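You operate a simulated robot arm through the tools that you are given. There is no shell and no other tool. Be economical: measure what you need, move in short steps, check, and stop when the job is done.

Carry out the task below with a simulated two-armed robot. There is one attempt and no reset: what you move stays moved.

TASK
Swap the bare tray in the drawer for chip tray No 40.
Fine: The bare tray goes on the side shelf. Close the drawer, then press reset. The other trays stay.

Only the result counts: the job must be done as asked and must still hold three seconds after the hand-in. Knocking over, shifting, dropping, spilling or breaking anything else fails it.

THE ROBOT
Two 7-joint arms with two-finger parallel grippers on one trunk, on a base that drives. Base frame: it is fixed to the floor where the robot stands at the start and does not move with it; the origin is under the middle of the robot, x ahead of it, y to its left, z up. Units: mm, rad, N and s.
The left shoulder is at the start at [50, 168, 1207], the right one opposite. With the tool pointing down near the work surface each hand reaches from about 100 to 540 mm from the robot's upright axis, wherever it stands, measured 20 degrees to its own side. Places, roughly: blue reset button [400, 600, 900]; placement machine [900, -300, 600]; side shelf of the placement machine [500, 1000, 900]; white drawer [500, -200, 600]. Payload 1.57 kg a hand.
Tool frame (each hand has its own): the origin (TCP) lies between the finger pads and is the grasp point; the fingertips stand 30 mm ahead of it; z points along the fingers, y is the line along which they close. The gripper opens to 80 mm. The fingers are 17 mm wide and 12 mm thick; the gripper's body (40 by 82 mm) begins 80 mm behind the TCP.
Orientation is told as [roll, pitch, yaw] about the base's x, y, z axes, in that order, counted from this pose: with the fingers straight down and closing along the base's y, the tool's x points along the base's -x, its y along +y and its z along -z.

THE INTERFACE
- The arms move only by the tool servo_tool. It takes "left_deltas", "right_deltas" or both (then of equal length, played together; a hand with none holds still); each is a list of rows, each an object of numbers (a shift or turn left out is 0, a gripper value left out holds the last): "x", "y", "z": the shift along the base's x, y, z in mm; "wx", "wy", "wz": the turn, a rotation vector about the base's x, y, z in rad; "grip": the opening in per cent of the stroke, from 0 (shut) to 100 (fully open). In form: [{"x": .., "y": .., "z": .., "wx": .., "wy": .., "wz": .., "grip": ..}, ...]. A call has 1 to 10 rows; each row shifts and turns the commanded pose from where the row before left it. A row lasts 0.2 s, in which the tool goes at most 50 mm and 0.15 rad; a call with a longer step from one row to the next is refused whole, and so is a gripper value outside its range. Where a pose cannot be reached the arm comes as near as it can. A force on the tool above 40 N (or 10 N above the force at the start of the call, whichever is more), or a blocked arm, ends the call early, and 0.2 s more pass. Each finger travels about 45 mm/s and halts on what it meets, pressing with about 37 N; the grip force reading is that of the motor and also rises with nothing between the fingers. The clock runs only during rows and for 0.2 s after the last one: add rows that do not move to give the fingers time. It gives the time, the measured TCP pose, the force on the tool (base axes), the opening and the grip force at its end, in the units of the frame above (readings bear some noise), with the torque about the TCP (base axes, N m) and any sound that the robot's microphone picked up.
- Cameras (640 x 400 px; columns grow to the right, rows downward): "scene" is now at [111.8, 9.2, 1386.8]; the picture's right is [0.14, -0.99, 0.00], its down [-0.81, -0.11, -0.58] and it looks along [0.57, 0.08, -0.81] (base axes); focal length 214 px, centre (320, 200). "left" rides on the left gripper at [72, 7, -122] in its tool frame; the picture's right is [-0.09, 1.00, 0.00], its down [-0.84, -0.08, -0.54] and it looks along [-0.54, -0.05, 0.84] (tool axes); focal length 238 px, centre (320, 200). "right" rides on the right gripper at [72, -7, -122] in its tool frame; the picture's right is [0.09, 1.00, 0.00], its down [-0.84, 0.08, -0.54] and it looks along [-0.54, 0.05, 0.84] (tool axes); focal length 238 px, centre (320, 200).
- snapshot(camera): a new picture of that camera. The clock stands still meanwhile.
- raise_lower(by): slides the trunk up (or, below 0, down) by that many mm; the arms and the scene camera ride with it, the base frame stays. It gives what a move gives, with no picture.
- drive_base(legs): drives the robot by 1 to 6 legs, each [ahead, left, turn to the left] in mm, mm and rad, along the robot's own axes; the way and the turn of a leg run together, so that a leg with both is an arc; at most 1500 mm and 3.142 rad a leg. The arms and the cameras ride along, it lands a little off, and it stops where it bumps. It gives what a move gives.
- head_to(pan, tilt): turns the head with the scene camera to pan (to the left, within 1.396 rad either way) and tilt (down, from -0.506 to 1.204), counted from straight ahead of the robot. It gives what a move gives.
- locate(camera, pixels): for up to 12 pixels [column, row] of the newest picture of that camera ("zoom" is the newest enlarged one), the place [x, y, z] in the base frame of the surface seen there, good to about 2 mm. The clock stands still meanwhile.
- zoom(camera, box): a new picture of the part [left, top, right, bottom] of that camera's present view, enlarged. The clock stands still meanwhile.
- sign_off(): hands the job in; it is judged then, once.

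Go step by step. Measure first, check grasps and placings, and put right what went wrong. The budget is 80 turns and 78 pictures, counting those below and the enlarged ones. Unless the task says otherwise, let go and move clear before handing in.

The tools are called as name(argument=value, ...) on one line, values as JSON. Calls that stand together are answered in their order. servo_tool: Moves the arms, as the interface text tells. Its arguments: {"type":"object","properties":{"left_deltas":{"type":"array","items":{"type":"object","properties":{"x":{"type":"number"},"y":{"type":"number"},"z":{"type":"number"},"wx":{"type":"number"},"wy":{"type":"number"},"wz":{"type":"number"},"grip":{"type":"number"}}}},"right_deltas":{"type":"array","items":{"type":"object","properties":{"x":{"type":"number"},"y":{"type":"number"},"z":{"type":"number"},"wx":{"type":"number"},"wy":{"type":"number"},"wz":{"type":"number"},"grip":{"type":"number"}}}}},"required":[]} The other tools are called the same way: raise_lower (by) slides the trunk up or down; drive_base (legs) drives the base; head_to (pan, tilt) turns the head that bears the scene camera; snapshot (camera) takes a picture; locate (camera, pixels) gives the place of the surface under pixels of a picture; zoom (camera, box) takes an enlarged picture of a part of a camera's view; sign_off () hands the job in.

At the start:

```text
t: 0.0
left_position: [424.4, 377.5, 1206.3]
left_tcp_rot: [0.0, -0.001, 0.001]
left_ft_force: [0.7, 0.3, 0.5]
left_moment: [-0.01, -0.01, -0.01]
left_grip_width: 79.8
left_finger_force: 0.0
right_position: [408.3, 38.1, 1234.3]
right_tcp_rot: [0.0, 0.001, 0.001]
right_ft_force: [0.3, -0.4, 0.6]
right_moment: [-0.01, -0.01, 0.01]
right_grip_width: 79.7
right_finger_force: 0.1
trunk travel left (down, up): [-375.0, 68.0]
robot x, y, heading: [-0.7, 1.3, -0.004]
head pan, tilt: [0.141, 0.951]
```

scene: 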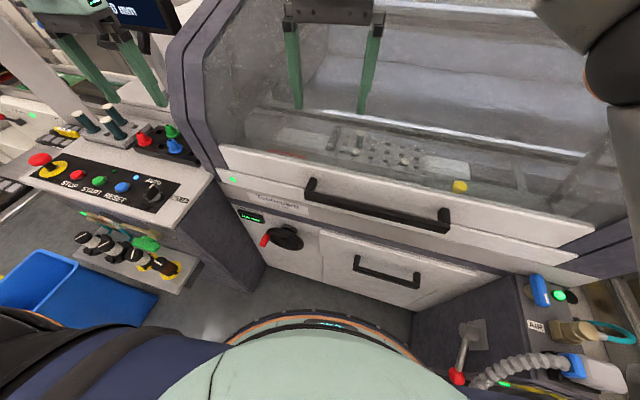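
right: 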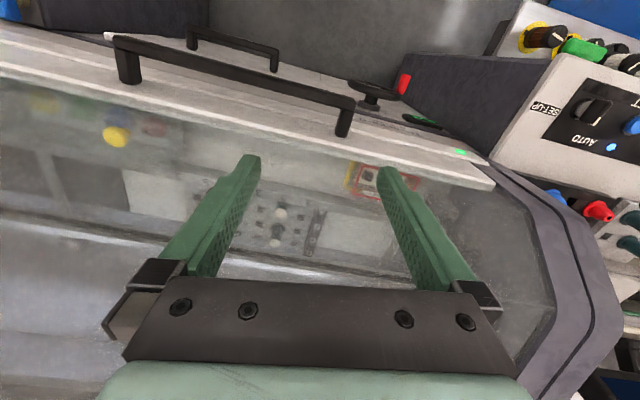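
left: 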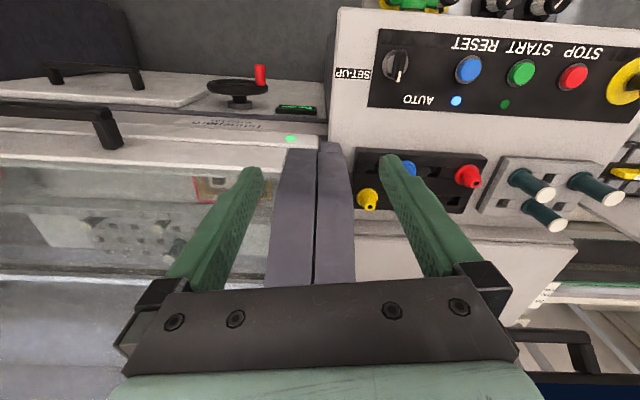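

The scene picture shows the machine with a long handle (310-450, 180-230), a lower drawer handle (355-420, 260-285), and the control panel at left (30-180, 150-200). I'll locate the key pixels and look to the left for the shelf.

locate(camera="scene", pixels=[[122, 187], [312, 185], [446, 222], [357, 262], [418, 280], [285, 238], [150, 190], [460, 186], [385, 295], [230, 180], [590, 235], [540, 290]])

zoom(camera="scene", box=[200, 100, 500, 300])

head_to(pan=1.1, tilt=0.5)

snapshot(camera="scene")

```text
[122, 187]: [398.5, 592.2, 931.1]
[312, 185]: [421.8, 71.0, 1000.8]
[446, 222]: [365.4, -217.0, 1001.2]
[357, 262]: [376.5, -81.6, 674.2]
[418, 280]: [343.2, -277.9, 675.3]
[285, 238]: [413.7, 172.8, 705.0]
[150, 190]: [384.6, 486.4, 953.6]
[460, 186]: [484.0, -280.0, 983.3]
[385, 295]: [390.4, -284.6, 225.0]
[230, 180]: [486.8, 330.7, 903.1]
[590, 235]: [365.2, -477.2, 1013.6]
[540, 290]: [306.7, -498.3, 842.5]
```

```text
2.00 times, centred on (350, 200) of scene
```

zoom: 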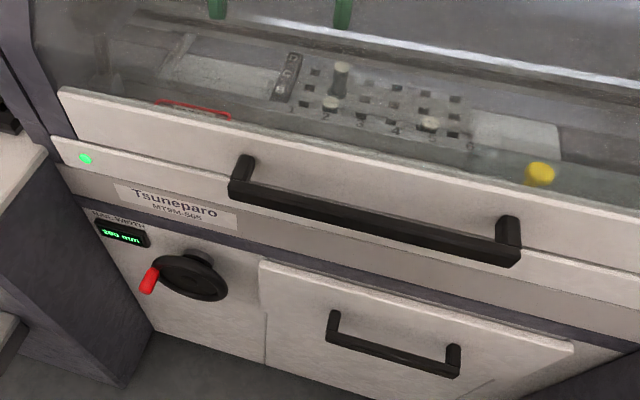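

```text
t: 1.2
left_position: [425.2, 379.5, 1206.8]
left_tcp_rot: [-0.001, 0.0, -0.001]
left_ft_force: [-0.5, -0.1, -0.1]
left_moment: [0.0, 0.01, 0.0]
left_grip_width: 80.0
left_finger_force: 0.0
right_position: [407.7, 38.3, 1232.6]
right_tcp_rot: [0.0, 0.001, -0.001]
right_ft_force: [0.2, 0.2, 0.1]
right_moment: [0.01, -0.01, 0.0]
right_grip_width: 79.8
right_finger_force: 0.0
trunk travel left (down, up): [-375.0, 68.0]
robot x, y, heading: [2.6, -0.9, -0.0]
head pan, tilt: [1.1, 0.499]
```

```text
73 pictures are left
```

scene: 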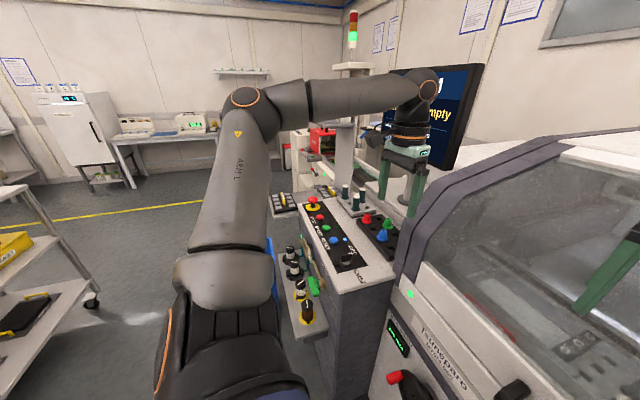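

The shelf area with trays seems to be around (270-340, 185-210), and a screen with "…empty" at (440,110). Zooming in on both.

zoom(camera="scene", box=[250, 150, 410, 250])

locate(camera="scene", pixels=[[284, 202], [325, 190], [334, 240], [345, 195], [325, 228], [321, 217], [347, 262], [330, 290], [360, 207], [309, 300]])

zoom(camera="scene", box=[350, 40, 510, 140])

```text
4.00 times, centred on (330, 200) of scene
```

zoom: 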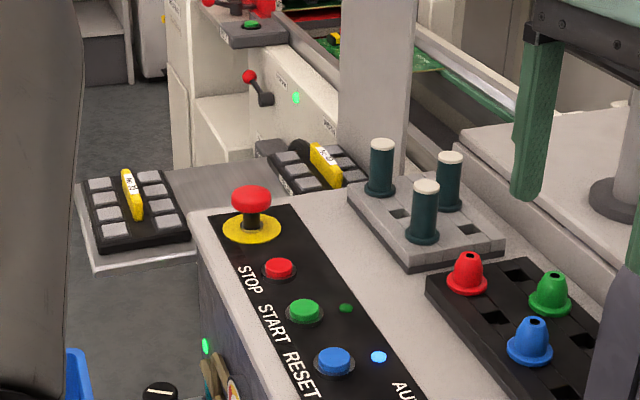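

```text
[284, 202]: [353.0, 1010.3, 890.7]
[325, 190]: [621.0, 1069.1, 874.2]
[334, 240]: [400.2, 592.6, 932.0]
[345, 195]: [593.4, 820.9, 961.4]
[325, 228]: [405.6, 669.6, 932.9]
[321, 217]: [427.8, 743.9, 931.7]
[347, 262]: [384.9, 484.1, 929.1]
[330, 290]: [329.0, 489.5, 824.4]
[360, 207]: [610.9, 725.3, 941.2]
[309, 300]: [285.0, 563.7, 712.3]
```

```text
4.00 times, centred on (430, 90) of scene
```

zoom: 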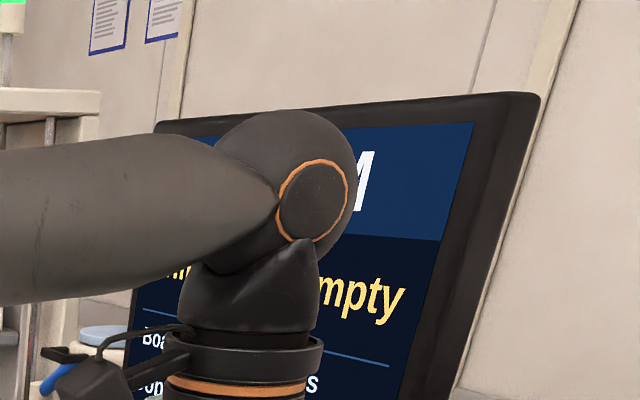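

Two trays sit on the side shelf, at about (353,1010,890) and (621,1069,874), each with a yellow ridge carrying a label. I'll look around the robot (left and right) before driving.

head_to(pan=1.396, tilt=0.9)

snapshot(camera="scene")

head_to(pan=-1.2, tilt=0.8)

snapshot(camera="scene")

```text
t: 2.1
left_position: [424.7, 378.1, 1206.3]
left_tcp_rot: [0.0, 0.0, 0.001]
left_ft_force: [-0.4, 1.1, 0.1]
left_moment: [0.0, 0.0, -0.02]
left_grip_width: 80.0
left_finger_force: 0.1
right_position: [409.1, 38.5, 1233.2]
right_tcp_rot: [0.0, -0.002, 0.0]
right_ft_force: [-0.7, -0.6, -0.1]
right_moment: [0.0, 0.03, 0.01]
right_grip_width: 79.9
right_finger_force: 0.0
trunk travel left (down, up): [-375.0, 68.0]
robot x, y, heading: [2.9, 0.4, -0.0]
head pan, tilt: [1.396, 0.901]
```

```text
70 pictures are left
```

scene: 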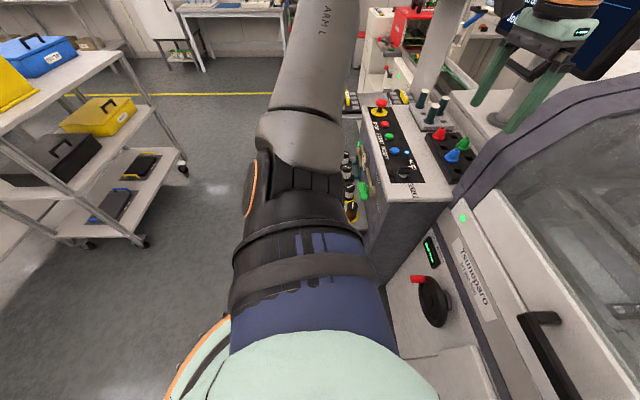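

```text
t: 4.4
left_position: [424.8, 378.6, 1205.8]
left_tcp_rot: [0.0, 0.0, 0.0]
left_ft_force: [0.1, 0.0, -0.2]
left_moment: [-0.01, -0.02, -0.01]
left_grip_width: 80.0
left_finger_force: 0.0
right_position: [409.1, 37.7, 1234.1]
right_tcp_rot: [-0.001, -0.001, 0.0]
right_ft_force: [0.8, -0.7, -0.4]
right_moment: [-0.01, -0.01, 0.02]
right_grip_width: 80.3
right_finger_force: 0.1
trunk travel left (down, up): [-375.0, 68.0]
robot x, y, heading: [-1.4, -1.9, 0.002]
head pan, tilt: [-1.201, 0.799]
```

```text
69 pictures are left
```

scene: 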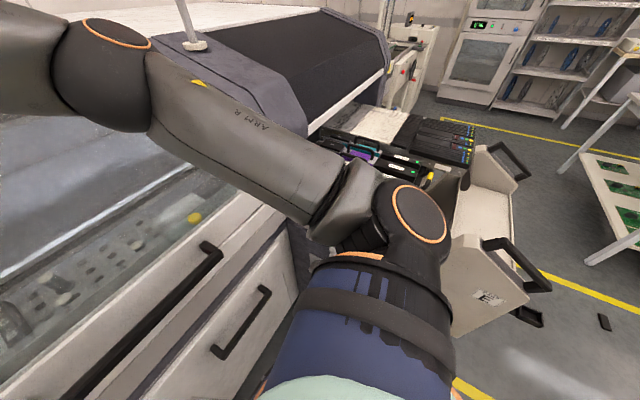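

The cart at left is well away and things at the right are clear of my way. I'll back off 250 mm and look at the floor to the left before driving toward the shelf.

drive_base(legs=[[-250, 0, 0]])

head_to(pan=0.5, tilt=0.9)

snapshot(camera="scene")

locate(camera="scene", pixels=[[150, 350], [120, 250], [250, 330], [230, 260]])

```text
t: 6.3
left_position: [172.2, 378.4, 1206.2]
left_tcp_rot: [0.0, 0.001, -0.001]
left_ft_force: [1.3, 0.9, -0.2]
left_moment: [-0.02, 0.0, 0.01]
left_grip_width: 80.0
left_finger_force: 0.1
right_position: [156.5, 37.9, 1233.3]
right_tcp_rot: [0.002, 0.002, 0.0]
right_ft_force: [-0.2, 0.0, 0.0]
right_moment: [-0.03, -0.05, -0.03]
right_grip_width: 80.0
right_finger_force: 0.1
trunk travel left (down, up): [-375.0, 68.0]
robot x, y, heading: [-247.7, 0.3, 0.003]
head pan, tilt: [-1.201, 0.799]
```

```text
t: 8.0
left_position: [173.7, 378.9, 1207.7]
left_tcp_rot: [-0.002, -0.001, -0.001]
left_ft_force: [-1.3, -0.3, -0.5]
left_moment: [-0.01, -0.02, 0.01]
left_grip_width: 80.0
left_finger_force: 0.1
right_position: [157.1, 37.9, 1233.6]
right_tcp_rot: [0.0, -0.001, 0.0]
right_ft_force: [0.9, -0.8, 0.1]
right_moment: [0.03, -0.03, 0.0]
right_grip_width: 79.9
right_finger_force: 0.0
trunk travel left (down, up): [-375.0, 68.0]
robot x, y, heading: [-251.8, 0.2, 0.002]
head pan, tilt: [0.499, 0.901]
```

```text
68 pictures are left
```

scene: 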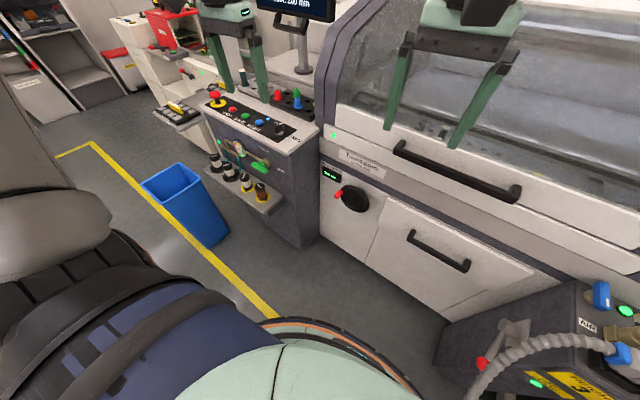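

```text
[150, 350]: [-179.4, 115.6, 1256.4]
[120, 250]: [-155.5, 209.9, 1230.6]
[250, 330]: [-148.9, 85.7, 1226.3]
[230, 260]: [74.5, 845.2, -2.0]
```

A blue bin stands near the stand at (140-230, 165-250). I need its place and the robot's base extent.

locate(camera="scene", pixels=[[142, 184], [162, 204], [204, 185], [180, 164], [208, 247], [228, 236], [330, 325], [400, 390], [262, 200], [224, 182], [300, 245], [445, 375]])

zoom(camera="scene", box=[120, 70, 340, 210])

```text
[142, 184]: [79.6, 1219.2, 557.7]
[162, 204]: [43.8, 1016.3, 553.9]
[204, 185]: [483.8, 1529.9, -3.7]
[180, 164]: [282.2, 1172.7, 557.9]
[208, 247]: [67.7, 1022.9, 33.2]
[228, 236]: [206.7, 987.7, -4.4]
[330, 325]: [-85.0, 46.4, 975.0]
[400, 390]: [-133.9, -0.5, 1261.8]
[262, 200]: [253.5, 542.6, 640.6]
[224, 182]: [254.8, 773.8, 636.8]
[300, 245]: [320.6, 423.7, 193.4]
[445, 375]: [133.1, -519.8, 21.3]
```

```text
2.86 times, centred on (230, 140) of scene
```

zoom: 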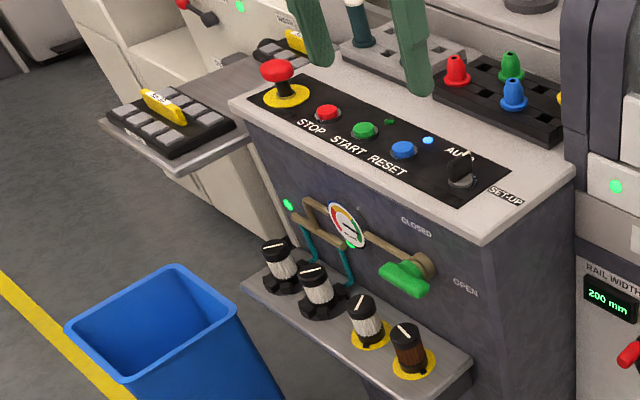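

The bin takes x 44–282, y 990–1240, up to z 558, and I must keep clear of it. I'll slide left to y≈650 at x≈-250 and look at the shelf and the labels.

drive_base(legs=[[0, 650, 0]])

head_to(pan=0.45, tilt=0.75)

snapshot(camera="scene")

snapshot(camera="left")

```text
t: 11.7
left_position: [181.1, 1029.6, 1207.1]
left_tcp_rot: [-0.001, -0.001, -0.012]
left_ft_force: [0.6, 0.0, 0.2]
left_moment: [-0.01, -0.01, 0.02]
left_grip_width: 79.9
left_finger_force: 0.1
right_position: [160.8, 691.8, 1233.1]
right_tcp_rot: [0.0, 0.001, -0.01]
right_ft_force: [0.7, 0.5, 0.0]
right_moment: [-0.02, 0.0, 0.02]
right_grip_width: 80.0
right_finger_force: 0.1
trunk travel left (down, up): [-375.0, 68.0]
robot x, y, heading: [-246.6, 657.6, -0.014]
head pan, tilt: [0.499, 0.901]
```

```text
t: 12.3
left_position: [181.3, 1030.1, 1206.9]
left_tcp_rot: [-0.001, 0.0, -0.011]
left_ft_force: [0.2, 0.6, -0.2]
left_moment: [0.0, 0.0, -0.01]
left_grip_width: 80.2
left_finger_force: 0.1
right_position: [161.3, 689.6, 1233.0]
right_tcp_rot: [0.0, 0.001, -0.012]
right_ft_force: [0.0, -0.3, 0.7]
right_moment: [0.0, 0.0, 0.0]
right_grip_width: 79.9
right_finger_force: 0.0
trunk travel left (down, up): [-375.0, 68.0]
robot x, y, heading: [-245.2, 654.4, -0.013]
head pan, tilt: [0.45, 0.75]
```

```text
66 pictures are left
```

scene: 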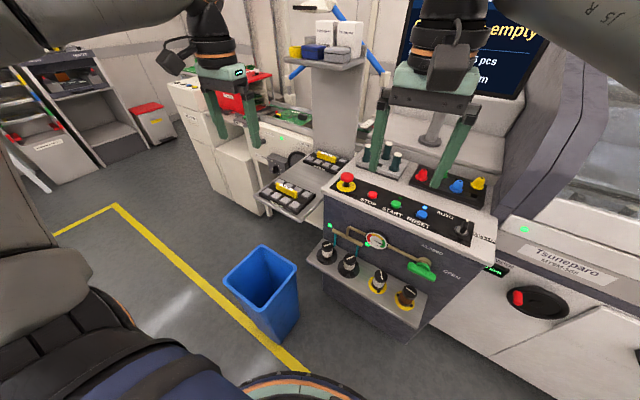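

```text
65 pictures are left
```

left: 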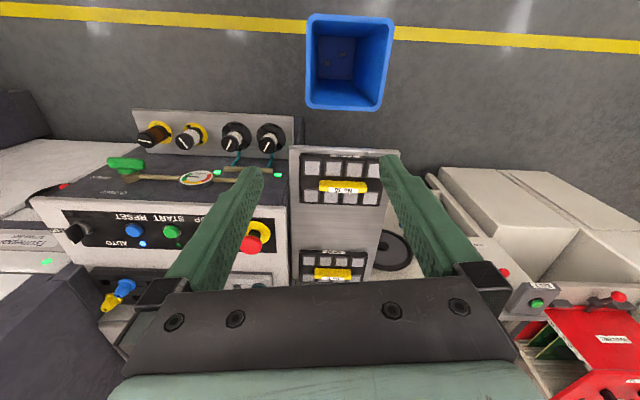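

The left hand looks down on the shelf with two trays at (340,180) and (333,268). I'll zoom in on the labels and measure.

locate(camera="left", pixels=[[291, 150], [399, 152], [343, 187], [320, 187], [367, 187], [333, 274], [304, 158], [382, 158], [301, 202], [382, 204], [340, 228], [315, 274]])

zoom(camera="left", box=[270, 140, 430, 240])

zoom(camera="scene", box=[240, 130, 400, 230])

locate(camera="scene", pixels=[[287, 187], [325, 158], [305, 183], [330, 252], [390, 270], [262, 246]])

```text
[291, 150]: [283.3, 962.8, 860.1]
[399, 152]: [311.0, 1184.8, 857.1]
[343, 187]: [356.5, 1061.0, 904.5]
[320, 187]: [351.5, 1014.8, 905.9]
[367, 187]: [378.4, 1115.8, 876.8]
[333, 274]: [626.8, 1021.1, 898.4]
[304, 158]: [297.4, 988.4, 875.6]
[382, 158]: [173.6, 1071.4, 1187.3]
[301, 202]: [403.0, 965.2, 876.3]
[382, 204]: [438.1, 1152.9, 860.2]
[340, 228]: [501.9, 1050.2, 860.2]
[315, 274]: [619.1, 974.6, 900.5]
```

```text
4.00 times, centred on (350, 190) of left
```

zoom: 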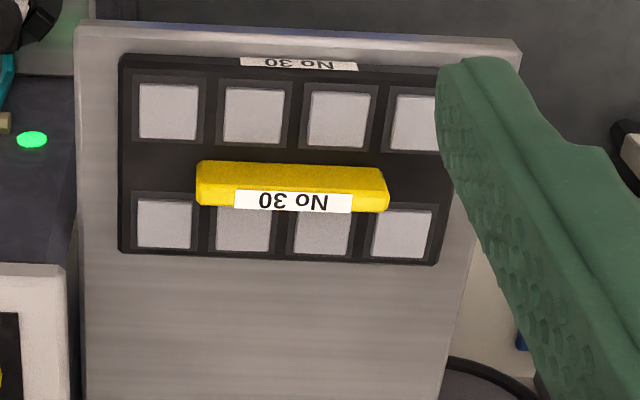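

```text
4.00 times, centred on (320, 180) of scene
```

zoom: 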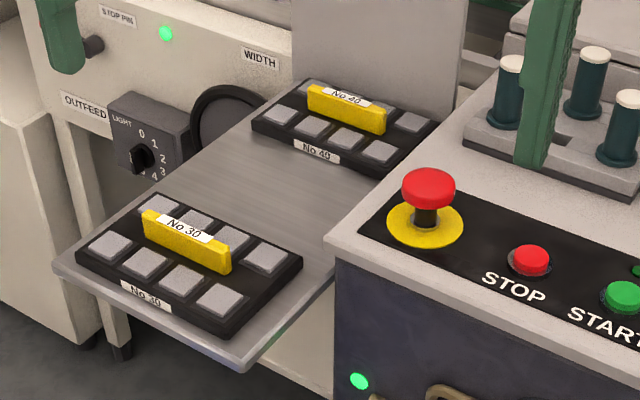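

```text
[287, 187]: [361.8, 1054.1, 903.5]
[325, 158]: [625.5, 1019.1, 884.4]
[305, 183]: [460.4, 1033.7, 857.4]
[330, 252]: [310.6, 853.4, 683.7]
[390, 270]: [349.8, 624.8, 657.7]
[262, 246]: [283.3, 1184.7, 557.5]
```

No 40 is the rear tray at about (625,1020), its label readable at (340,155) in the zoom. I'll look straight down to judge the size of the base versus the bin and stand.

head_to(pan=0.0, tilt=1.204)

snapshot(camera="scene")

locate(camera="scene", pixels=[[320, 300], [320, 320], [320, 280], [320, 340], [200, 300], [440, 300], [320, 270]])

```text
t: 13.2
left_position: [180.9, 1031.4, 1206.4]
left_tcp_rot: [-0.001, 0.0, -0.012]
left_ft_force: [0.4, -0.1, 0.1]
left_moment: [-0.02, -0.03, 0.01]
left_grip_width: 80.1
left_finger_force: 0.1
right_position: [161.7, 689.5, 1232.1]
right_tcp_rot: [-0.002, 0.002, -0.011]
right_ft_force: [-0.1, 1.1, 0.3]
right_moment: [-0.01, 0.0, 0.01]
right_grip_width: 79.9
right_finger_force: 0.1
trunk travel left (down, up): [-375.0, 68.0]
robot x, y, heading: [-246.8, 659.6, -0.01]
head pan, tilt: [0.0, 1.201]
```

```text
62 pictures are left
```

scene: 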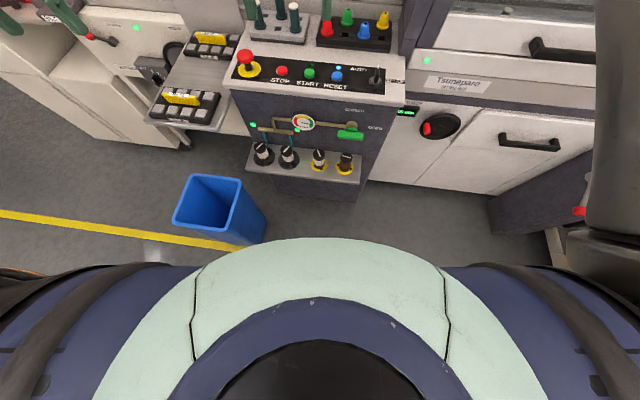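

```text
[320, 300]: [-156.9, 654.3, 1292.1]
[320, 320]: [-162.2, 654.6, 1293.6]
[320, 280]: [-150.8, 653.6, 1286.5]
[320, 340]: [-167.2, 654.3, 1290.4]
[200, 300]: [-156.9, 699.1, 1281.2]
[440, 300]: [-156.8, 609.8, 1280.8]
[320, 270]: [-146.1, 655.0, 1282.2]
```

The torso hides the base from above. I'll pitch the left hand so its camera looks back and shows the robot's base footprint.

servo_tool(left_deltas=[{"wy": 0.14}, {"wy": 0.14}, {"wy": 0.14}, {"wy": 0.14}, {"wy": 0.14}, {"wy": 0.1}])

snapshot(camera="left")

```text
t: 14.7
left_position: [115.7, 1028.3, 1142.4]
left_tcp_rot: [-0.013, 0.801, -0.018]
left_ft_force: [-0.4, -0.3, -0.5]
left_moment: [0.02, 0.0, 0.01]
left_grip_width: 80.1
left_finger_force: 0.1
left hand out of reach, approached as far as the arm can: row 4, 5, 6
right_position: [161.8, 691.9, 1233.5]
right_tcp_rot: [-0.001, 0.0, -0.01]
right_ft_force: [-0.7, -0.5, 0.1]
right_moment: [0.02, -0.01, -0.03]
right_grip_width: 79.9
right_finger_force: 0.1
trunk travel left (down, up): [-375.0, 68.0]
robot x, y, heading: [-249.1, 656.7, -0.013]
head pan, tilt: [0.0, 1.201]
```

```text
61 pictures are left
```

left: 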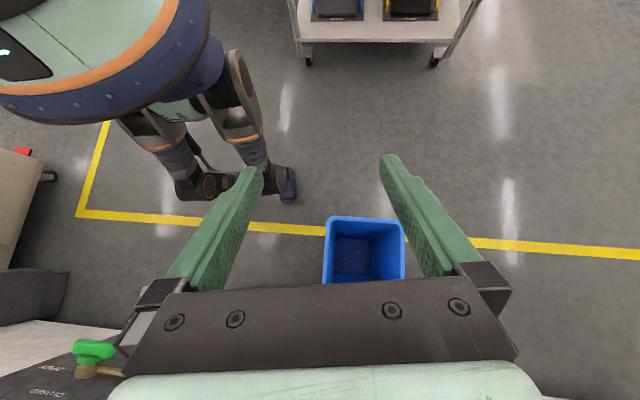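

The robot stands on legs ending in wheels (180-300, 140-200). Measuring where they are.

locate(camera="left", pixels=[[290, 185], [255, 190], [210, 185], [185, 190], [240, 90], [130, 110], [205, 100], [250, 150], [180, 160], [295, 170]])

zoom(camera="left", box=[80, 0, 320, 220])

```text
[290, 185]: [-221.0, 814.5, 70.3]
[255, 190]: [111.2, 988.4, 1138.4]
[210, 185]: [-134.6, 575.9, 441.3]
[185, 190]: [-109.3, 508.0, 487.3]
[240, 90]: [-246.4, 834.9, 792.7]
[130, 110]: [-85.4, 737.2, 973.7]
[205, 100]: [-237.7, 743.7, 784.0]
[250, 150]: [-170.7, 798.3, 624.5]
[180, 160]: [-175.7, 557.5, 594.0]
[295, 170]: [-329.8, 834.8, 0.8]
```

```text
1.82 times, centred on (200, 110) of left
```

zoom: 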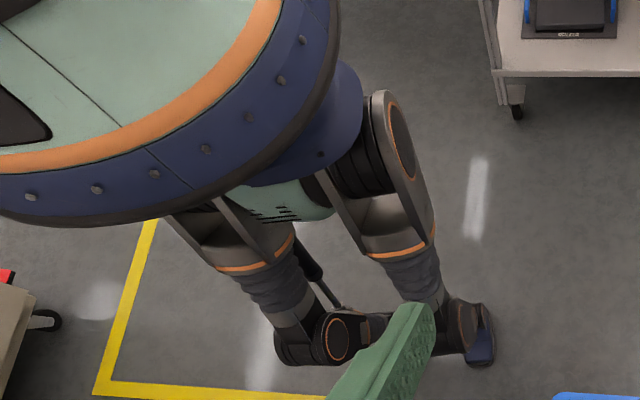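

Legs are narrow (±190 mm sideways, knees about 150 mm ahead), so I can stand in the gap right of the bin and turn right so that the left arm reaches sideways to the shelf. First I restore the left hand, draw the right hand in, and measure the column and screen.

servo_tool(left_deltas=[{"wy": -0.14}, {"wy": -0.14}, {"wy": -0.14}, {"wy": -0.14}, {"wy": -0.14}, {"wy": -0.1}, {}], right_deltas=[{"x": -25}, {"x": -25}, {"x": -25}, {"x": -25}, {"x": -25}, {"x": -25}, {}])

head_to(pan=0.2, tilt=0.35)

snapshot(camera="scene")

```text
t: 16.2
left_position: [117.2, 1028.7, 1142.3]
left_tcp_rot: [0.001, -0.002, -0.011]
left_ft_force: [-0.8, -0.4, 1.3]
left_moment: [0.0, -0.02, -0.01]
left_grip_width: 80.2
left_finger_force: 0.0
right_position: [12.9, 688.2, 1234.5]
right_tcp_rot: [0.0, 0.002, -0.01]
right_ft_force: [0.1, 0.7, 0.4]
right_moment: [0.0, 0.0, -0.02]
right_grip_width: 79.9
right_finger_force: 0.1
trunk travel left (down, up): [-375.0, 68.0]
robot x, y, heading: [-248.8, 659.7, -0.012]
head pan, tilt: [0.0, 1.201]
```

```text
t: 17.4
left_position: [115.4, 1028.0, 1142.3]
left_tcp_rot: [0.0, 0.0, -0.013]
left_ft_force: [-0.8, 0.4, -0.4]
left_moment: [0.01, -0.01, -0.02]
left_grip_width: 80.2
left_finger_force: 0.2
right_position: [14.3, 688.7, 1235.1]
right_tcp_rot: [0.0, 0.001, -0.011]
right_ft_force: [0.7, -0.3, 0.2]
right_moment: [0.0, 0.02, 0.03]
right_grip_width: 80.2
right_finger_force: 0.1
trunk travel left (down, up): [-375.0, 68.0]
robot x, y, heading: [-246.6, 661.9, -0.011]
head pan, tilt: [0.201, 0.351]
```

```text
59 pictures are left
```

scene: 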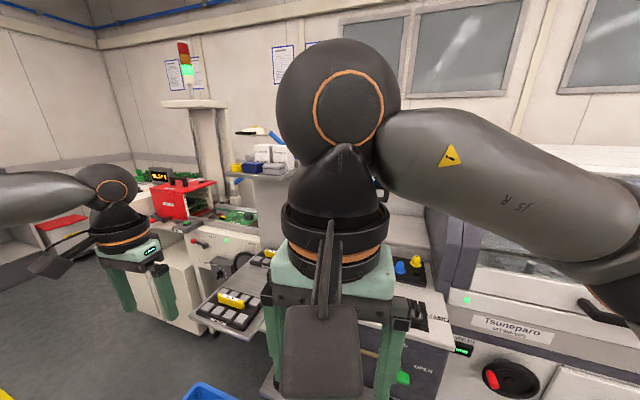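

Locating the column, its small shelf of boxes at (230-295,145-180), and the tray handles.

locate(camera="scene", pixels=[[234, 174], [262, 176], [285, 165], [285, 145], [262, 210], [264, 230], [272, 245], [230, 298], [268, 254], [381, 190]])

```text
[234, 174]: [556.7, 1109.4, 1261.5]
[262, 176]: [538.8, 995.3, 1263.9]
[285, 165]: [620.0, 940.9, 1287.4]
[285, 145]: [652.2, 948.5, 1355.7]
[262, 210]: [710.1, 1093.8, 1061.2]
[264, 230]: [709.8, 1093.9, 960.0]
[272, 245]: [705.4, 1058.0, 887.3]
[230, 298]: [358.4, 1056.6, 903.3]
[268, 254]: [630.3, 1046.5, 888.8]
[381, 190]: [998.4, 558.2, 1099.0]
```

Column face is at x≈705 and the small shelf overhangs from x≈540 at z≈1260, right above tray 40. I need to know how tall the hand and wrist stand above the TCP.

locate(camera="scene", pixels=[[112, 190], [110, 165], [117, 212], [122, 238], [125, 255], [345, 100], [345, 45], [340, 160], [20, 190], [105, 265]])

zoom(camera="scene", box=[190, 120, 290, 340])

```text
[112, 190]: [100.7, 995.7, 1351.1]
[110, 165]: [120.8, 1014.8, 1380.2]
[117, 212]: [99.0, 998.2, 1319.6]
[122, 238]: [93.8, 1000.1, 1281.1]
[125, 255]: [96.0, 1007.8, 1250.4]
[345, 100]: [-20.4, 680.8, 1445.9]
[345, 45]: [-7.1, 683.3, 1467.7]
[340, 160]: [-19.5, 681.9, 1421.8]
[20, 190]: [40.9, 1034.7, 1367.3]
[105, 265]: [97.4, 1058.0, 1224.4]
```

```text
1.82 times, centred on (240, 230) of scene
```

zoom: 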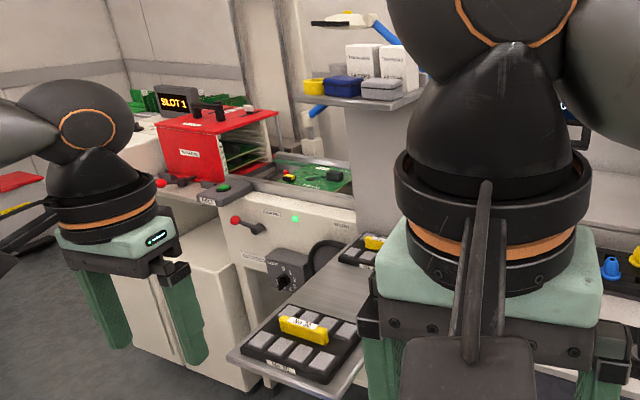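

The wrist centre is about 208 mm above the TCP, so the hand fits under the small shelf. Now I go to the drawer: slide right to y≈-200 and look at it.

drive_base(legs=[[0, -860, 0]])

head_to(pan=0.1, tilt=0.8)

snapshot(camera="scene")

snapshot(camera="left")

```text
t: 22.0
left_position: [105.4, 165.7, 1144.2]
left_tcp_rot: [0.0, 0.0, -0.029]
left_ft_force: [-0.6, -0.6, -0.8]
left_moment: [0.01, -0.03, 0.01]
left_grip_width: 80.1
left_finger_force: 0.0
right_position: [-2.1, -173.0, 1235.3]
right_tcp_rot: [0.004, -0.001, -0.028]
right_ft_force: [-0.2, -0.3, -0.2]
right_moment: [0.05, 0.01, 0.03]
right_grip_width: 80.1
right_finger_force: 0.0
trunk travel left (down, up): [-375.0, 68.0]
robot x, y, heading: [-266.5, -201.2, -0.029]
head pan, tilt: [0.201, 0.351]
```

```text
t: 22.9
left_position: [104.4, 164.3, 1142.7]
left_tcp_rot: [0.001, -0.001, -0.031]
left_ft_force: [0.0, -0.9, 0.5]
left_moment: [0.02, -0.01, 0.0]
left_grip_width: 79.8
left_finger_force: 0.2
right_position: [-2.4, -172.0, 1235.9]
right_tcp_rot: [0.0, 0.001, -0.028]
right_ft_force: [0.5, 0.5, 0.2]
right_moment: [0.02, -0.02, -0.01]
right_grip_width: 79.9
right_finger_force: 0.1
trunk travel left (down, up): [-375.0, 68.0]
robot x, y, heading: [-263.5, -197.4, -0.034]
head pan, tilt: [0.099, 0.799]
```

```text
57 pictures are left
```

scene: 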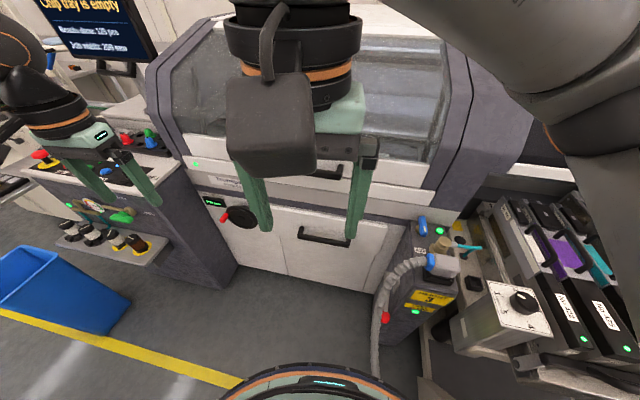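

```text
56 pictures are left
```

left: 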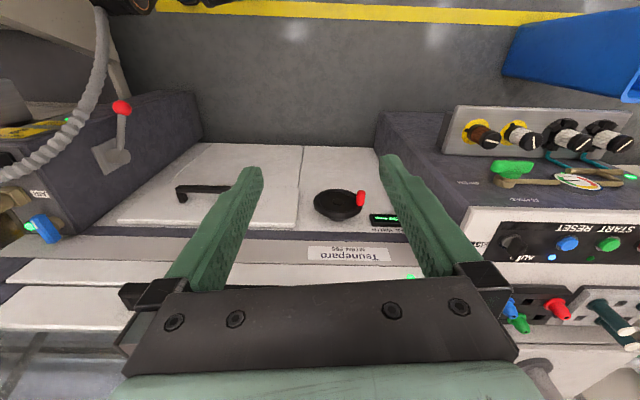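

The drawer handle is at (298-350, 230-243) in the scene view; screen reads "Chip tray is empty". Zooming and locating the handle and drawer front.

zoom(camera="scene", box=[190, 170, 430, 320])

locate(camera="scene", pixels=[[300, 234], [325, 240], [348, 244], [300, 228], [348, 238], [290, 215], [390, 228], [284, 270], [320, 260], [330, 222], [240, 260], [375, 290]])

locate(camera="left", pixels=[[180, 191], [205, 189], [225, 189], [180, 200], [200, 146], [297, 218], [120, 220], [302, 145], [150, 170], [250, 160], [200, 220]])

```text
2.67 times, centred on (310, 245) of scene
```

zoom: 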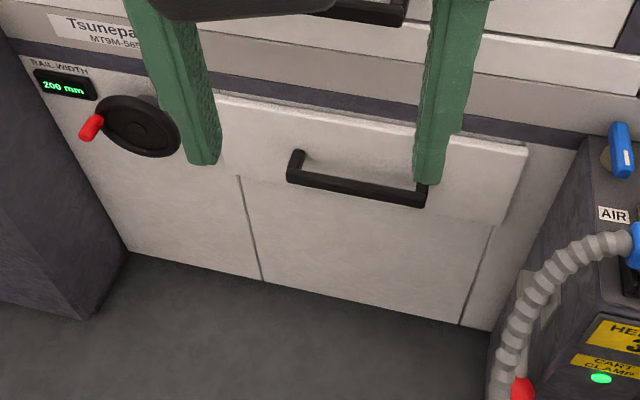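

```text
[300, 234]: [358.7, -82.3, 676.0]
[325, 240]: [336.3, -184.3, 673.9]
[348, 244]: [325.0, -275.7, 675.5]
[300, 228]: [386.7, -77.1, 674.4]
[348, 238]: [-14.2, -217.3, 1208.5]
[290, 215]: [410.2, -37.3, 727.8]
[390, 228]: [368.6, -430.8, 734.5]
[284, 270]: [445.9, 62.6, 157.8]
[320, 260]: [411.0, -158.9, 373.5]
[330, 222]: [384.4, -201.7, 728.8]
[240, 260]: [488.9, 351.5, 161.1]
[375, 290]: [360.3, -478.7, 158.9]
```

```text
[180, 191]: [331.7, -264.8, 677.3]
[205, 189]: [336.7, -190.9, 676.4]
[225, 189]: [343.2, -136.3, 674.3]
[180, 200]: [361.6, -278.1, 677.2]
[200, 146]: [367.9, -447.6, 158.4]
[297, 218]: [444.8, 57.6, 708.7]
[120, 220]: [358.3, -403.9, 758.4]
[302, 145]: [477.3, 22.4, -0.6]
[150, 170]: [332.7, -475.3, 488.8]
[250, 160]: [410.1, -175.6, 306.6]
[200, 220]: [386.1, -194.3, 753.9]
```

Handle bar runs (358,-82)→(325,-276) at z≈675, about 45 mm ahead of the drawer face, rotated 0.17 rad. I'll lower the trunk, then bring the right hand forward, yawed so the fingers close across the bar.

raise_lower(by=-280)

servo_tool(right_deltas=[{"x": 20, "wz": 0.14}, {"x": 20, "wz": 0.143}, {"x": 20, "wz": 0.143}, {"x": 20, "wz": 0.143}, {"x": 20, "wz": 0.143}, {"x": 20, "wz": 0.143}, {"x": 20, "wz": 0.143}, {"x": 20, "wz": 0.143}, {"x": 20, "wz": 0.143}, {"x": 20, "wz": 0.143}])

servo_tool(right_deltas=[{"wx": -0.0258, "wy": -0.146}, {"wx": -0.0258, "wy": -0.146}, {"wx": -0.0258, "wy": -0.146}, {"wx": -0.0258, "wy": -0.146}, {"wx": -0.0258, "wy": -0.146}, {"wx": -0.0258, "wy": -0.146}, {"wx": -0.0258, "wy": -0.146}, {}])

snapshot(camera="scene")

```text
t: 25.7
left_position: [104.6, 165.0, 862.7]
left_tcp_rot: [0.0, 0.001, -0.03]
left_ft_force: [0.1, -0.4, 0.4]
left_moment: [0.03, 0.02, -0.01]
left_grip_width: 80.2
left_finger_force: 0.2
right_position: [-3.9, -172.0, 956.2]
right_tcp_rot: [-0.001, 0.001, -0.028]
right_ft_force: [-0.3, 0.4, -0.2]
right_moment: [-0.03, 0.04, 0.0]
right_grip_width: 80.1
right_finger_force: 0.0
trunk travel left (down, up): [-95.0, 348.0]
robot x, y, heading: [-263.2, -201.3, -0.03]
head pan, tilt: [0.099, 0.799]
```

```text
t: 27.9
left_position: [104.4, 164.2, 862.0]
left_tcp_rot: [-0.001, 0.0, -0.03]
left_ft_force: [-0.3, 0.4, -0.6]
left_moment: [0.0, -0.05, -0.01]
left_grip_width: 80.3
left_finger_force: 0.1
right_position: [93.0, -195.3, 920.6]
right_tcp_rot: [0.0, -0.002, 1.395]
right_ft_force: [0.7, 0.1, -0.6]
right_moment: [0.0, 0.02, 0.01]
right_grip_width: 80.0
right_finger_force: 0.1
right hand out of reach, approached as far as the arm can: row 9, 10
trunk travel left (down, up): [-95.0, 348.0]
robot x, y, heading: [-267.5, -199.7, -0.032]
head pan, tilt: [0.099, 0.799]
```

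```text
t: 29.7
left_position: [105.7, 165.1, 861.7]
left_tcp_rot: [0.001, -0.001, -0.03]
left_ft_force: [0.0, 0.5, -0.7]
left_moment: [-0.01, 0.01, 0.03]
left_grip_width: 79.9
left_finger_force: 0.0
right_position: [95.0, -195.4, 923.2]
right_tcp_rot: [-1.041, 0.001, 1.397]
right_ft_force: [-0.1, 0.4, -0.9]
right_moment: [-0.02, 0.04, -0.01]
right_grip_width: 80.0
right_finger_force: 0.0
trunk travel left (down, up): [-95.0, 348.0]
robot x, y, heading: [-264.3, -200.8, -0.024]
head pan, tilt: [0.099, 0.799]
```

```text
54 pictures are left
```

scene: 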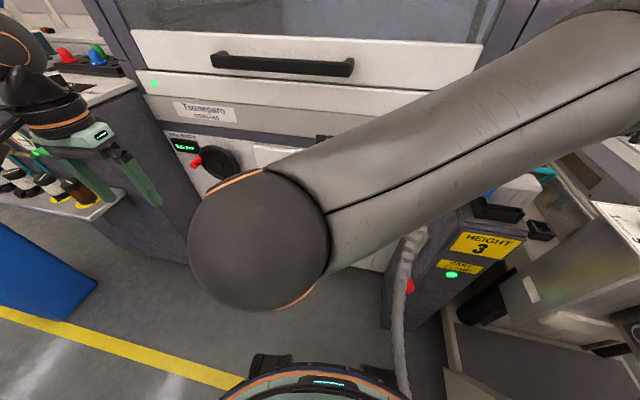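

The hand is at (95,-195,923), tilted 60°. I'll tilt a bit more, set the opening to 50 % and go to a stand-off point 70 mm ahead of the bar.

servo_tool(right_deltas=[{"x": 17, "y": 2.7, "z": -23, "wx": -0.0215, "wy": -0.123, "grip": 50}, {"x": 17, "y": 2.7, "z": -23, "wx": -0.0215, "wy": -0.123}, {"x": 17, "y": 2.7, "z": -23}, {"x": 17, "y": 2.7, "z": -23}, {"x": 17, "y": 2.7, "z": -23}, {"x": 17, "y": 2.7, "z": -23}, {"x": 17, "y": 2.7, "z": -23}, {"x": 17, "y": 2.7, "z": -23}, {"x": 17, "y": 2.7, "z": -23}, {"x": 17, "y": 2.7, "z": -25}])

snapshot(camera="right")

snapshot(camera="scene")

```text
t: 31.9
left_position: [105.9, 165.3, 862.2]
left_tcp_rot: [0.001, 0.0, -0.029]
left_ft_force: [0.7, 0.6, 0.1]
left_moment: [0.01, 0.02, 0.03]
left_grip_width: 79.7
left_finger_force: 0.0
right_position: [264.6, -167.3, 690.6]
right_tcp_rot: [-1.289, 0.001, 1.397]
right_ft_force: [0.2, -0.7, 0.0]
right_moment: [-0.01, -0.01, 0.0]
right_grip_width: 40.1
right_finger_force: 0.1
trunk travel left (down, up): [-95.0, 348.0]
robot x, y, heading: [-264.6, -198.8, -0.027]
head pan, tilt: [0.099, 0.799]
```

```text
53 pictures are left
```

right: 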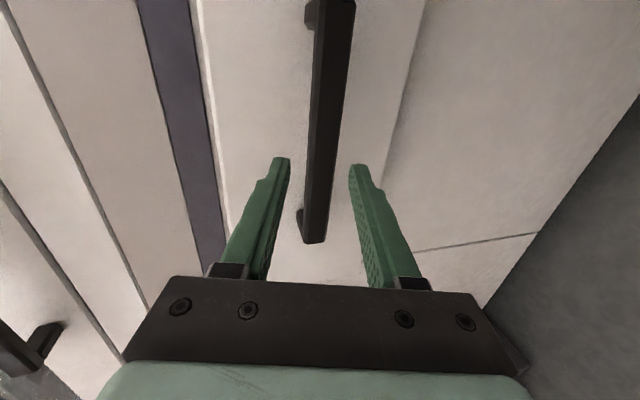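

```text
52 pictures are left
```

scene: 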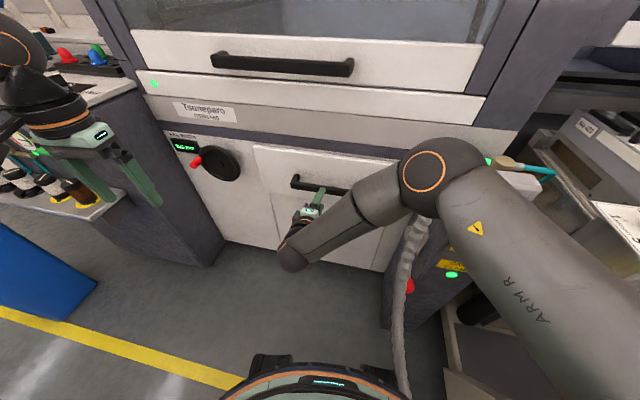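

The bar is well between the fingers (300-330, 180-240). I'll advance 68 mm along the fingers and close.

servo_tool(right_deltas=[{"x": 17, "y": -3, "z": -5}, {"x": 17, "y": -3, "z": -5}, {"x": 17, "y": -3, "z": -5}, {"x": 15, "y": -3, "z": -5}, {}, {"grip": 0}, {}, {}, {}])

snapshot(camera="right")

```text
t: 33.9
left_position: [105.4, 165.6, 861.0]
left_tcp_rot: [0.0, 0.002, -0.03]
left_ft_force: [-0.8, -0.1, 0.1]
left_moment: [-0.01, -0.04, -0.01]
left_grip_width: 79.8
left_finger_force: 0.1
right_position: [329.3, -179.6, 669.0]
right_tcp_rot: [-1.28, 0.003, 1.397]
right_ft_force: [-3.5, -0.2, -15.5]
right_moment: [-0.55, 0.03, 0.32]
right_grip_width: 28.7
right_finger_force: 39.0
trunk travel left (down, up): [-95.0, 348.0]
robot x, y, heading: [-266.3, -198.3, -0.028]
head pan, tilt: [0.099, 0.799]
```

```text
51 pictures are left
```

right: 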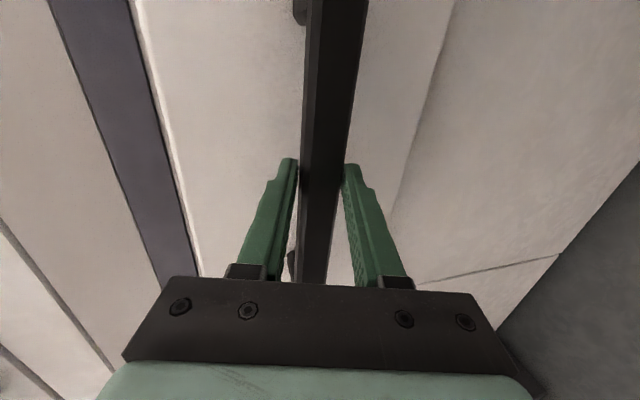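

Gripped the bar (28.7 mm). I'll relax the vertical push and pull the first 60 mm along the drawer's normal with the arm.

servo_tool(right_deltas=[{"z": -3}, {"x": -10, "y": 1.7}, {"x": -10, "y": 1.7}, {"x": -10, "y": 1.7}, {"x": -10, "y": 1.7}, {"x": -10, "y": 1.7}, {"x": -10, "y": 1.7}])

snapshot(camera="right")

```text
t: 35.5
left_position: [104.5, 164.5, 862.1]
left_tcp_rot: [0.0, 0.001, -0.029]
left_ft_force: [0.1, 0.3, -0.6]
left_moment: [-0.01, 0.0, -0.01]
left_grip_width: 79.8
left_finger_force: 0.0
right_position: [271.4, -171.1, 669.1]
right_tcp_rot: [-1.292, 0.001, 1.392]
right_ft_force: [-0.6, -9.4, 1.1]
right_moment: [-0.77, -0.11, 0.49]
right_grip_width: 28.7
right_finger_force: 38.9
trunk travel left (down, up): [-95.0, 348.0]
robot x, y, heading: [-264.5, -198.4, -0.031]
head pan, tilt: [0.099, 0.799]
```

```text
50 pictures are left
```

right: 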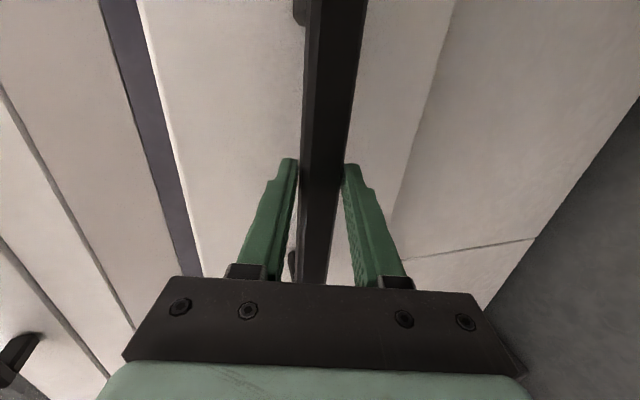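

The drawer slides out. I'll pull the remaining stroke by driving the base back about 200 mm along the same line.

drive_base(legs=[[-200, 24, 0]])

snapshot(camera="scene")

```text
t: 37.1
left_position: [-90.9, 194.9, 863.5]
left_tcp_rot: [0.0, 0.001, -0.03]
left_ft_force: [0.4, -0.1, 0.3]
left_moment: [0.03, 0.0, 0.03]
left_grip_width: 80.0
left_finger_force: 0.0
right_position: [76.6, -139.8, 669.3]
right_tcp_rot: [-1.291, 0.001, 1.394]
right_ft_force: [-0.6, -5.1, 8.8]
right_moment: [-0.8, -0.32, -0.1]
right_grip_width: 28.9
right_finger_force: 39.3
trunk travel left (down, up): [-95.0, 348.0]
robot x, y, heading: [-459.6, -170.9, -0.029]
head pan, tilt: [0.099, 0.799]
```

```text
49 pictures are left
```

scene: 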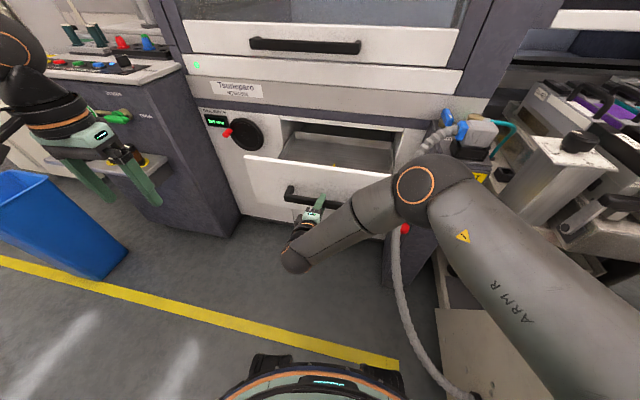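

The drawer is about 250 mm open and a bit of yellow handle shows at (333,164). I'll zoom and locate.

zoom(camera="scene", box=[230, 100, 430, 225])

locate(camera="scene", pixels=[[250, 157], [390, 173], [333, 165], [285, 160], [300, 145], [350, 155], [290, 125], [385, 150], [320, 167]])

```text
3.20 times, centred on (330, 162) of scene
```

zoom: 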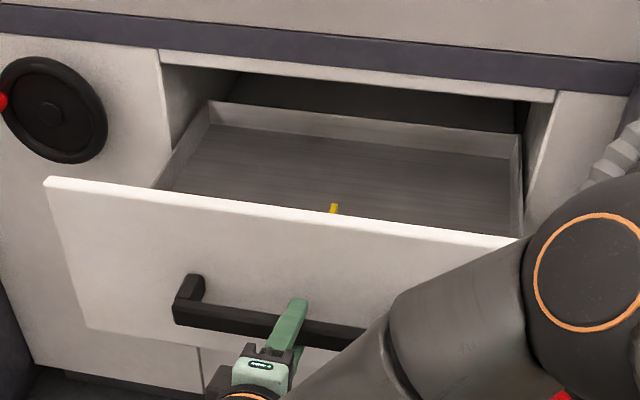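

```text
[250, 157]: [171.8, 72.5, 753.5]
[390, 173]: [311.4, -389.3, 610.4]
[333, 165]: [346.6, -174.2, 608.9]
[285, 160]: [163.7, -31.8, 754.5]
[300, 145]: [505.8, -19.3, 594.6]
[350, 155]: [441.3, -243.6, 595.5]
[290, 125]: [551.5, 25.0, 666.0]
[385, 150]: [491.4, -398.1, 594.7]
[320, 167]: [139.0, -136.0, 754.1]
```

The drawer floor is at z≈595 and it is open as far as its rear wall (x≈550); the tray lies behind the front panel. I'll release the handle, back off and park the right hand to the right, while bringing the left hand up to look in.

servo_tool(right_deltas=[{"grip": 55}, {}, {"x": -17, "y": 3, "z": 5}, {"x": -17, "y": 3, "z": 5}, {"x": -17, "y": 3, "z": 5}, {"x": -17, "y": 3, "z": 5}, {"y": -30, "z": 20}, {"y": -30, "z": 20}, {"y": -30, "z": 20}, {"y": -30, "z": 20}])

servo_tool(left_deltas=[{"z": 30, "y": -25}, {"z": 30, "y": -25}, {"z": 30, "y": -25}, {"z": 30, "y": -25}, {"z": 10, "y": -25, "x": 30}, {"y": -25, "x": 30}, {"y": -25, "x": 30}, {"x": 30, "y": -25}, {"x": 20, "y": -25}])

snapshot(camera="left")

```text
t: 39.3
left_position: [-91.1, 194.1, 861.3]
left_tcp_rot: [0.0, 0.0, -0.029]
left_ft_force: [-0.1, -0.6, -0.2]
left_moment: [0.01, 0.03, 0.0]
left_grip_width: 79.8
left_finger_force: 0.1
right_position: [9.5, -247.4, 768.0]
right_tcp_rot: [-1.292, 0.002, 1.395]
right_ft_force: [0.4, 0.0, 0.2]
right_moment: [-0.06, -0.05, 0.0]
right_grip_width: 44.0
right_finger_force: 0.1
trunk travel left (down, up): [-95.0, 348.0]
robot x, y, heading: [-460.3, -170.1, -0.03]
head pan, tilt: [0.099, 0.799]
```

```text
t: 41.3
left_position: [3.1, 16.9, 975.0]
left_tcp_rot: [0.0, 0.0, -0.032]
left_ft_force: [0.2, 0.2, 0.3]
left_moment: [-0.03, -0.01, -0.04]
left_grip_width: 79.8
left_finger_force: 0.1
left hand out of reach, approached as far as the arm can: row 7, 8, 9
right_position: [8.9, -249.8, 768.0]
right_tcp_rot: [-1.292, 0.0, 1.393]
right_ft_force: [0.3, 0.2, 0.3]
right_moment: [0.0, -0.02, -0.04]
right_grip_width: 43.7
right_finger_force: 0.0
trunk travel left (down, up): [-95.0, 348.0]
robot x, y, heading: [-459.4, -174.2, -0.026]
head pan, tilt: [0.099, 0.799]
```

```text
47 pictures are left
```

left: 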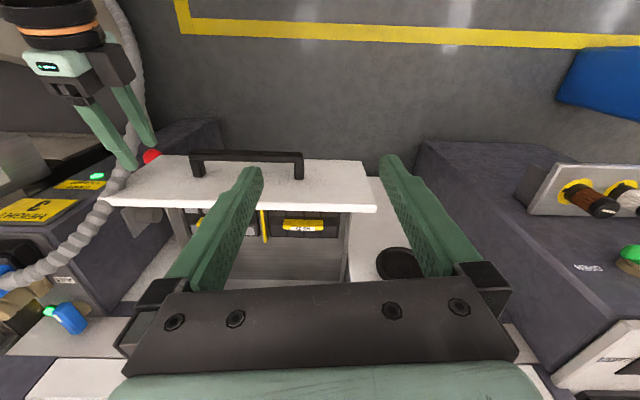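

There are two trays in the drawer, with a yellow strip between. I'll raise the right hand out of the way, drive 150 mm forward and look down in.

servo_tool(right_deltas=[{"z": 30, "y": -15}, {"z": 30, "y": -15}, {"z": 30, "y": -15}, {"z": 30, "y": -15}, {"z": 30, "y": -15}, {"z": 20, "y": -15}])

drive_base(legs=[[150, -100, 0]])

snapshot(camera="left")

snapshot(camera="scene")

```text
t: 42.7
left_position: [3.2, 17.4, 974.9]
left_tcp_rot: [-0.001, 0.0, -0.028]
left_ft_force: [-0.7, 0.3, 0.1]
left_moment: [0.01, -0.01, -0.03]
left_grip_width: 80.0
left_finger_force: 0.1
right_position: [7.8, -338.4, 935.7]
right_tcp_rot: [-1.29, 0.002, 1.397]
right_ft_force: [-0.5, 0.6, -0.7]
right_moment: [-0.01, -0.02, 0.02]
right_grip_width: 44.2
right_finger_force: 0.0
trunk travel left (down, up): [-95.0, 348.0]
robot x, y, heading: [-459.7, -168.2, -0.029]
head pan, tilt: [0.099, 0.799]
```

```text
t: 44.2
left_position: [153.6, -85.8, 973.2]
left_tcp_rot: [0.001, 0.001, -0.029]
left_ft_force: [0.2, -0.2, 0.0]
left_moment: [0.02, 0.02, 0.0]
left_grip_width: 80.2
left_finger_force: 0.0
right_position: [156.9, -441.3, 935.9]
right_tcp_rot: [-1.292, 0.0, 1.396]
right_ft_force: [0.2, -0.4, -0.2]
right_moment: [0.02, 0.02, 0.01]
right_grip_width: 44.0
right_finger_force: 0.0
trunk travel left (down, up): [-95.0, 348.0]
robot x, y, heading: [-309.1, -274.8, -0.031]
head pan, tilt: [0.099, 0.799]
```

```text
46 pictures are left
```

left: 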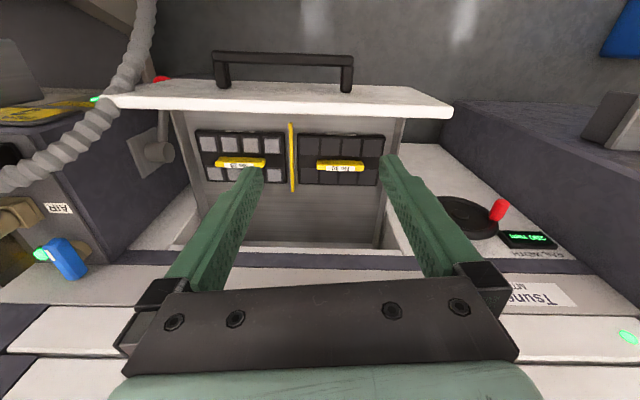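

```text
45 pictures are left
```

scene: 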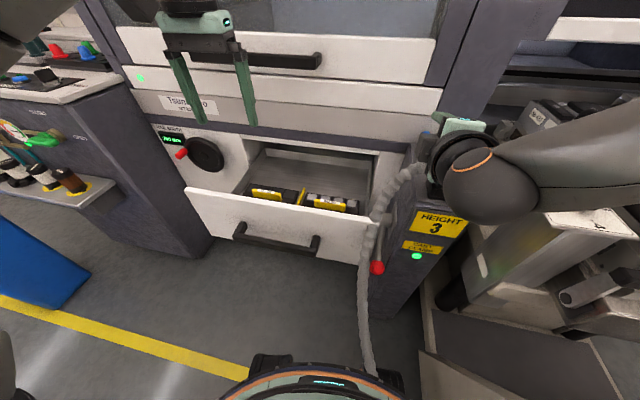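

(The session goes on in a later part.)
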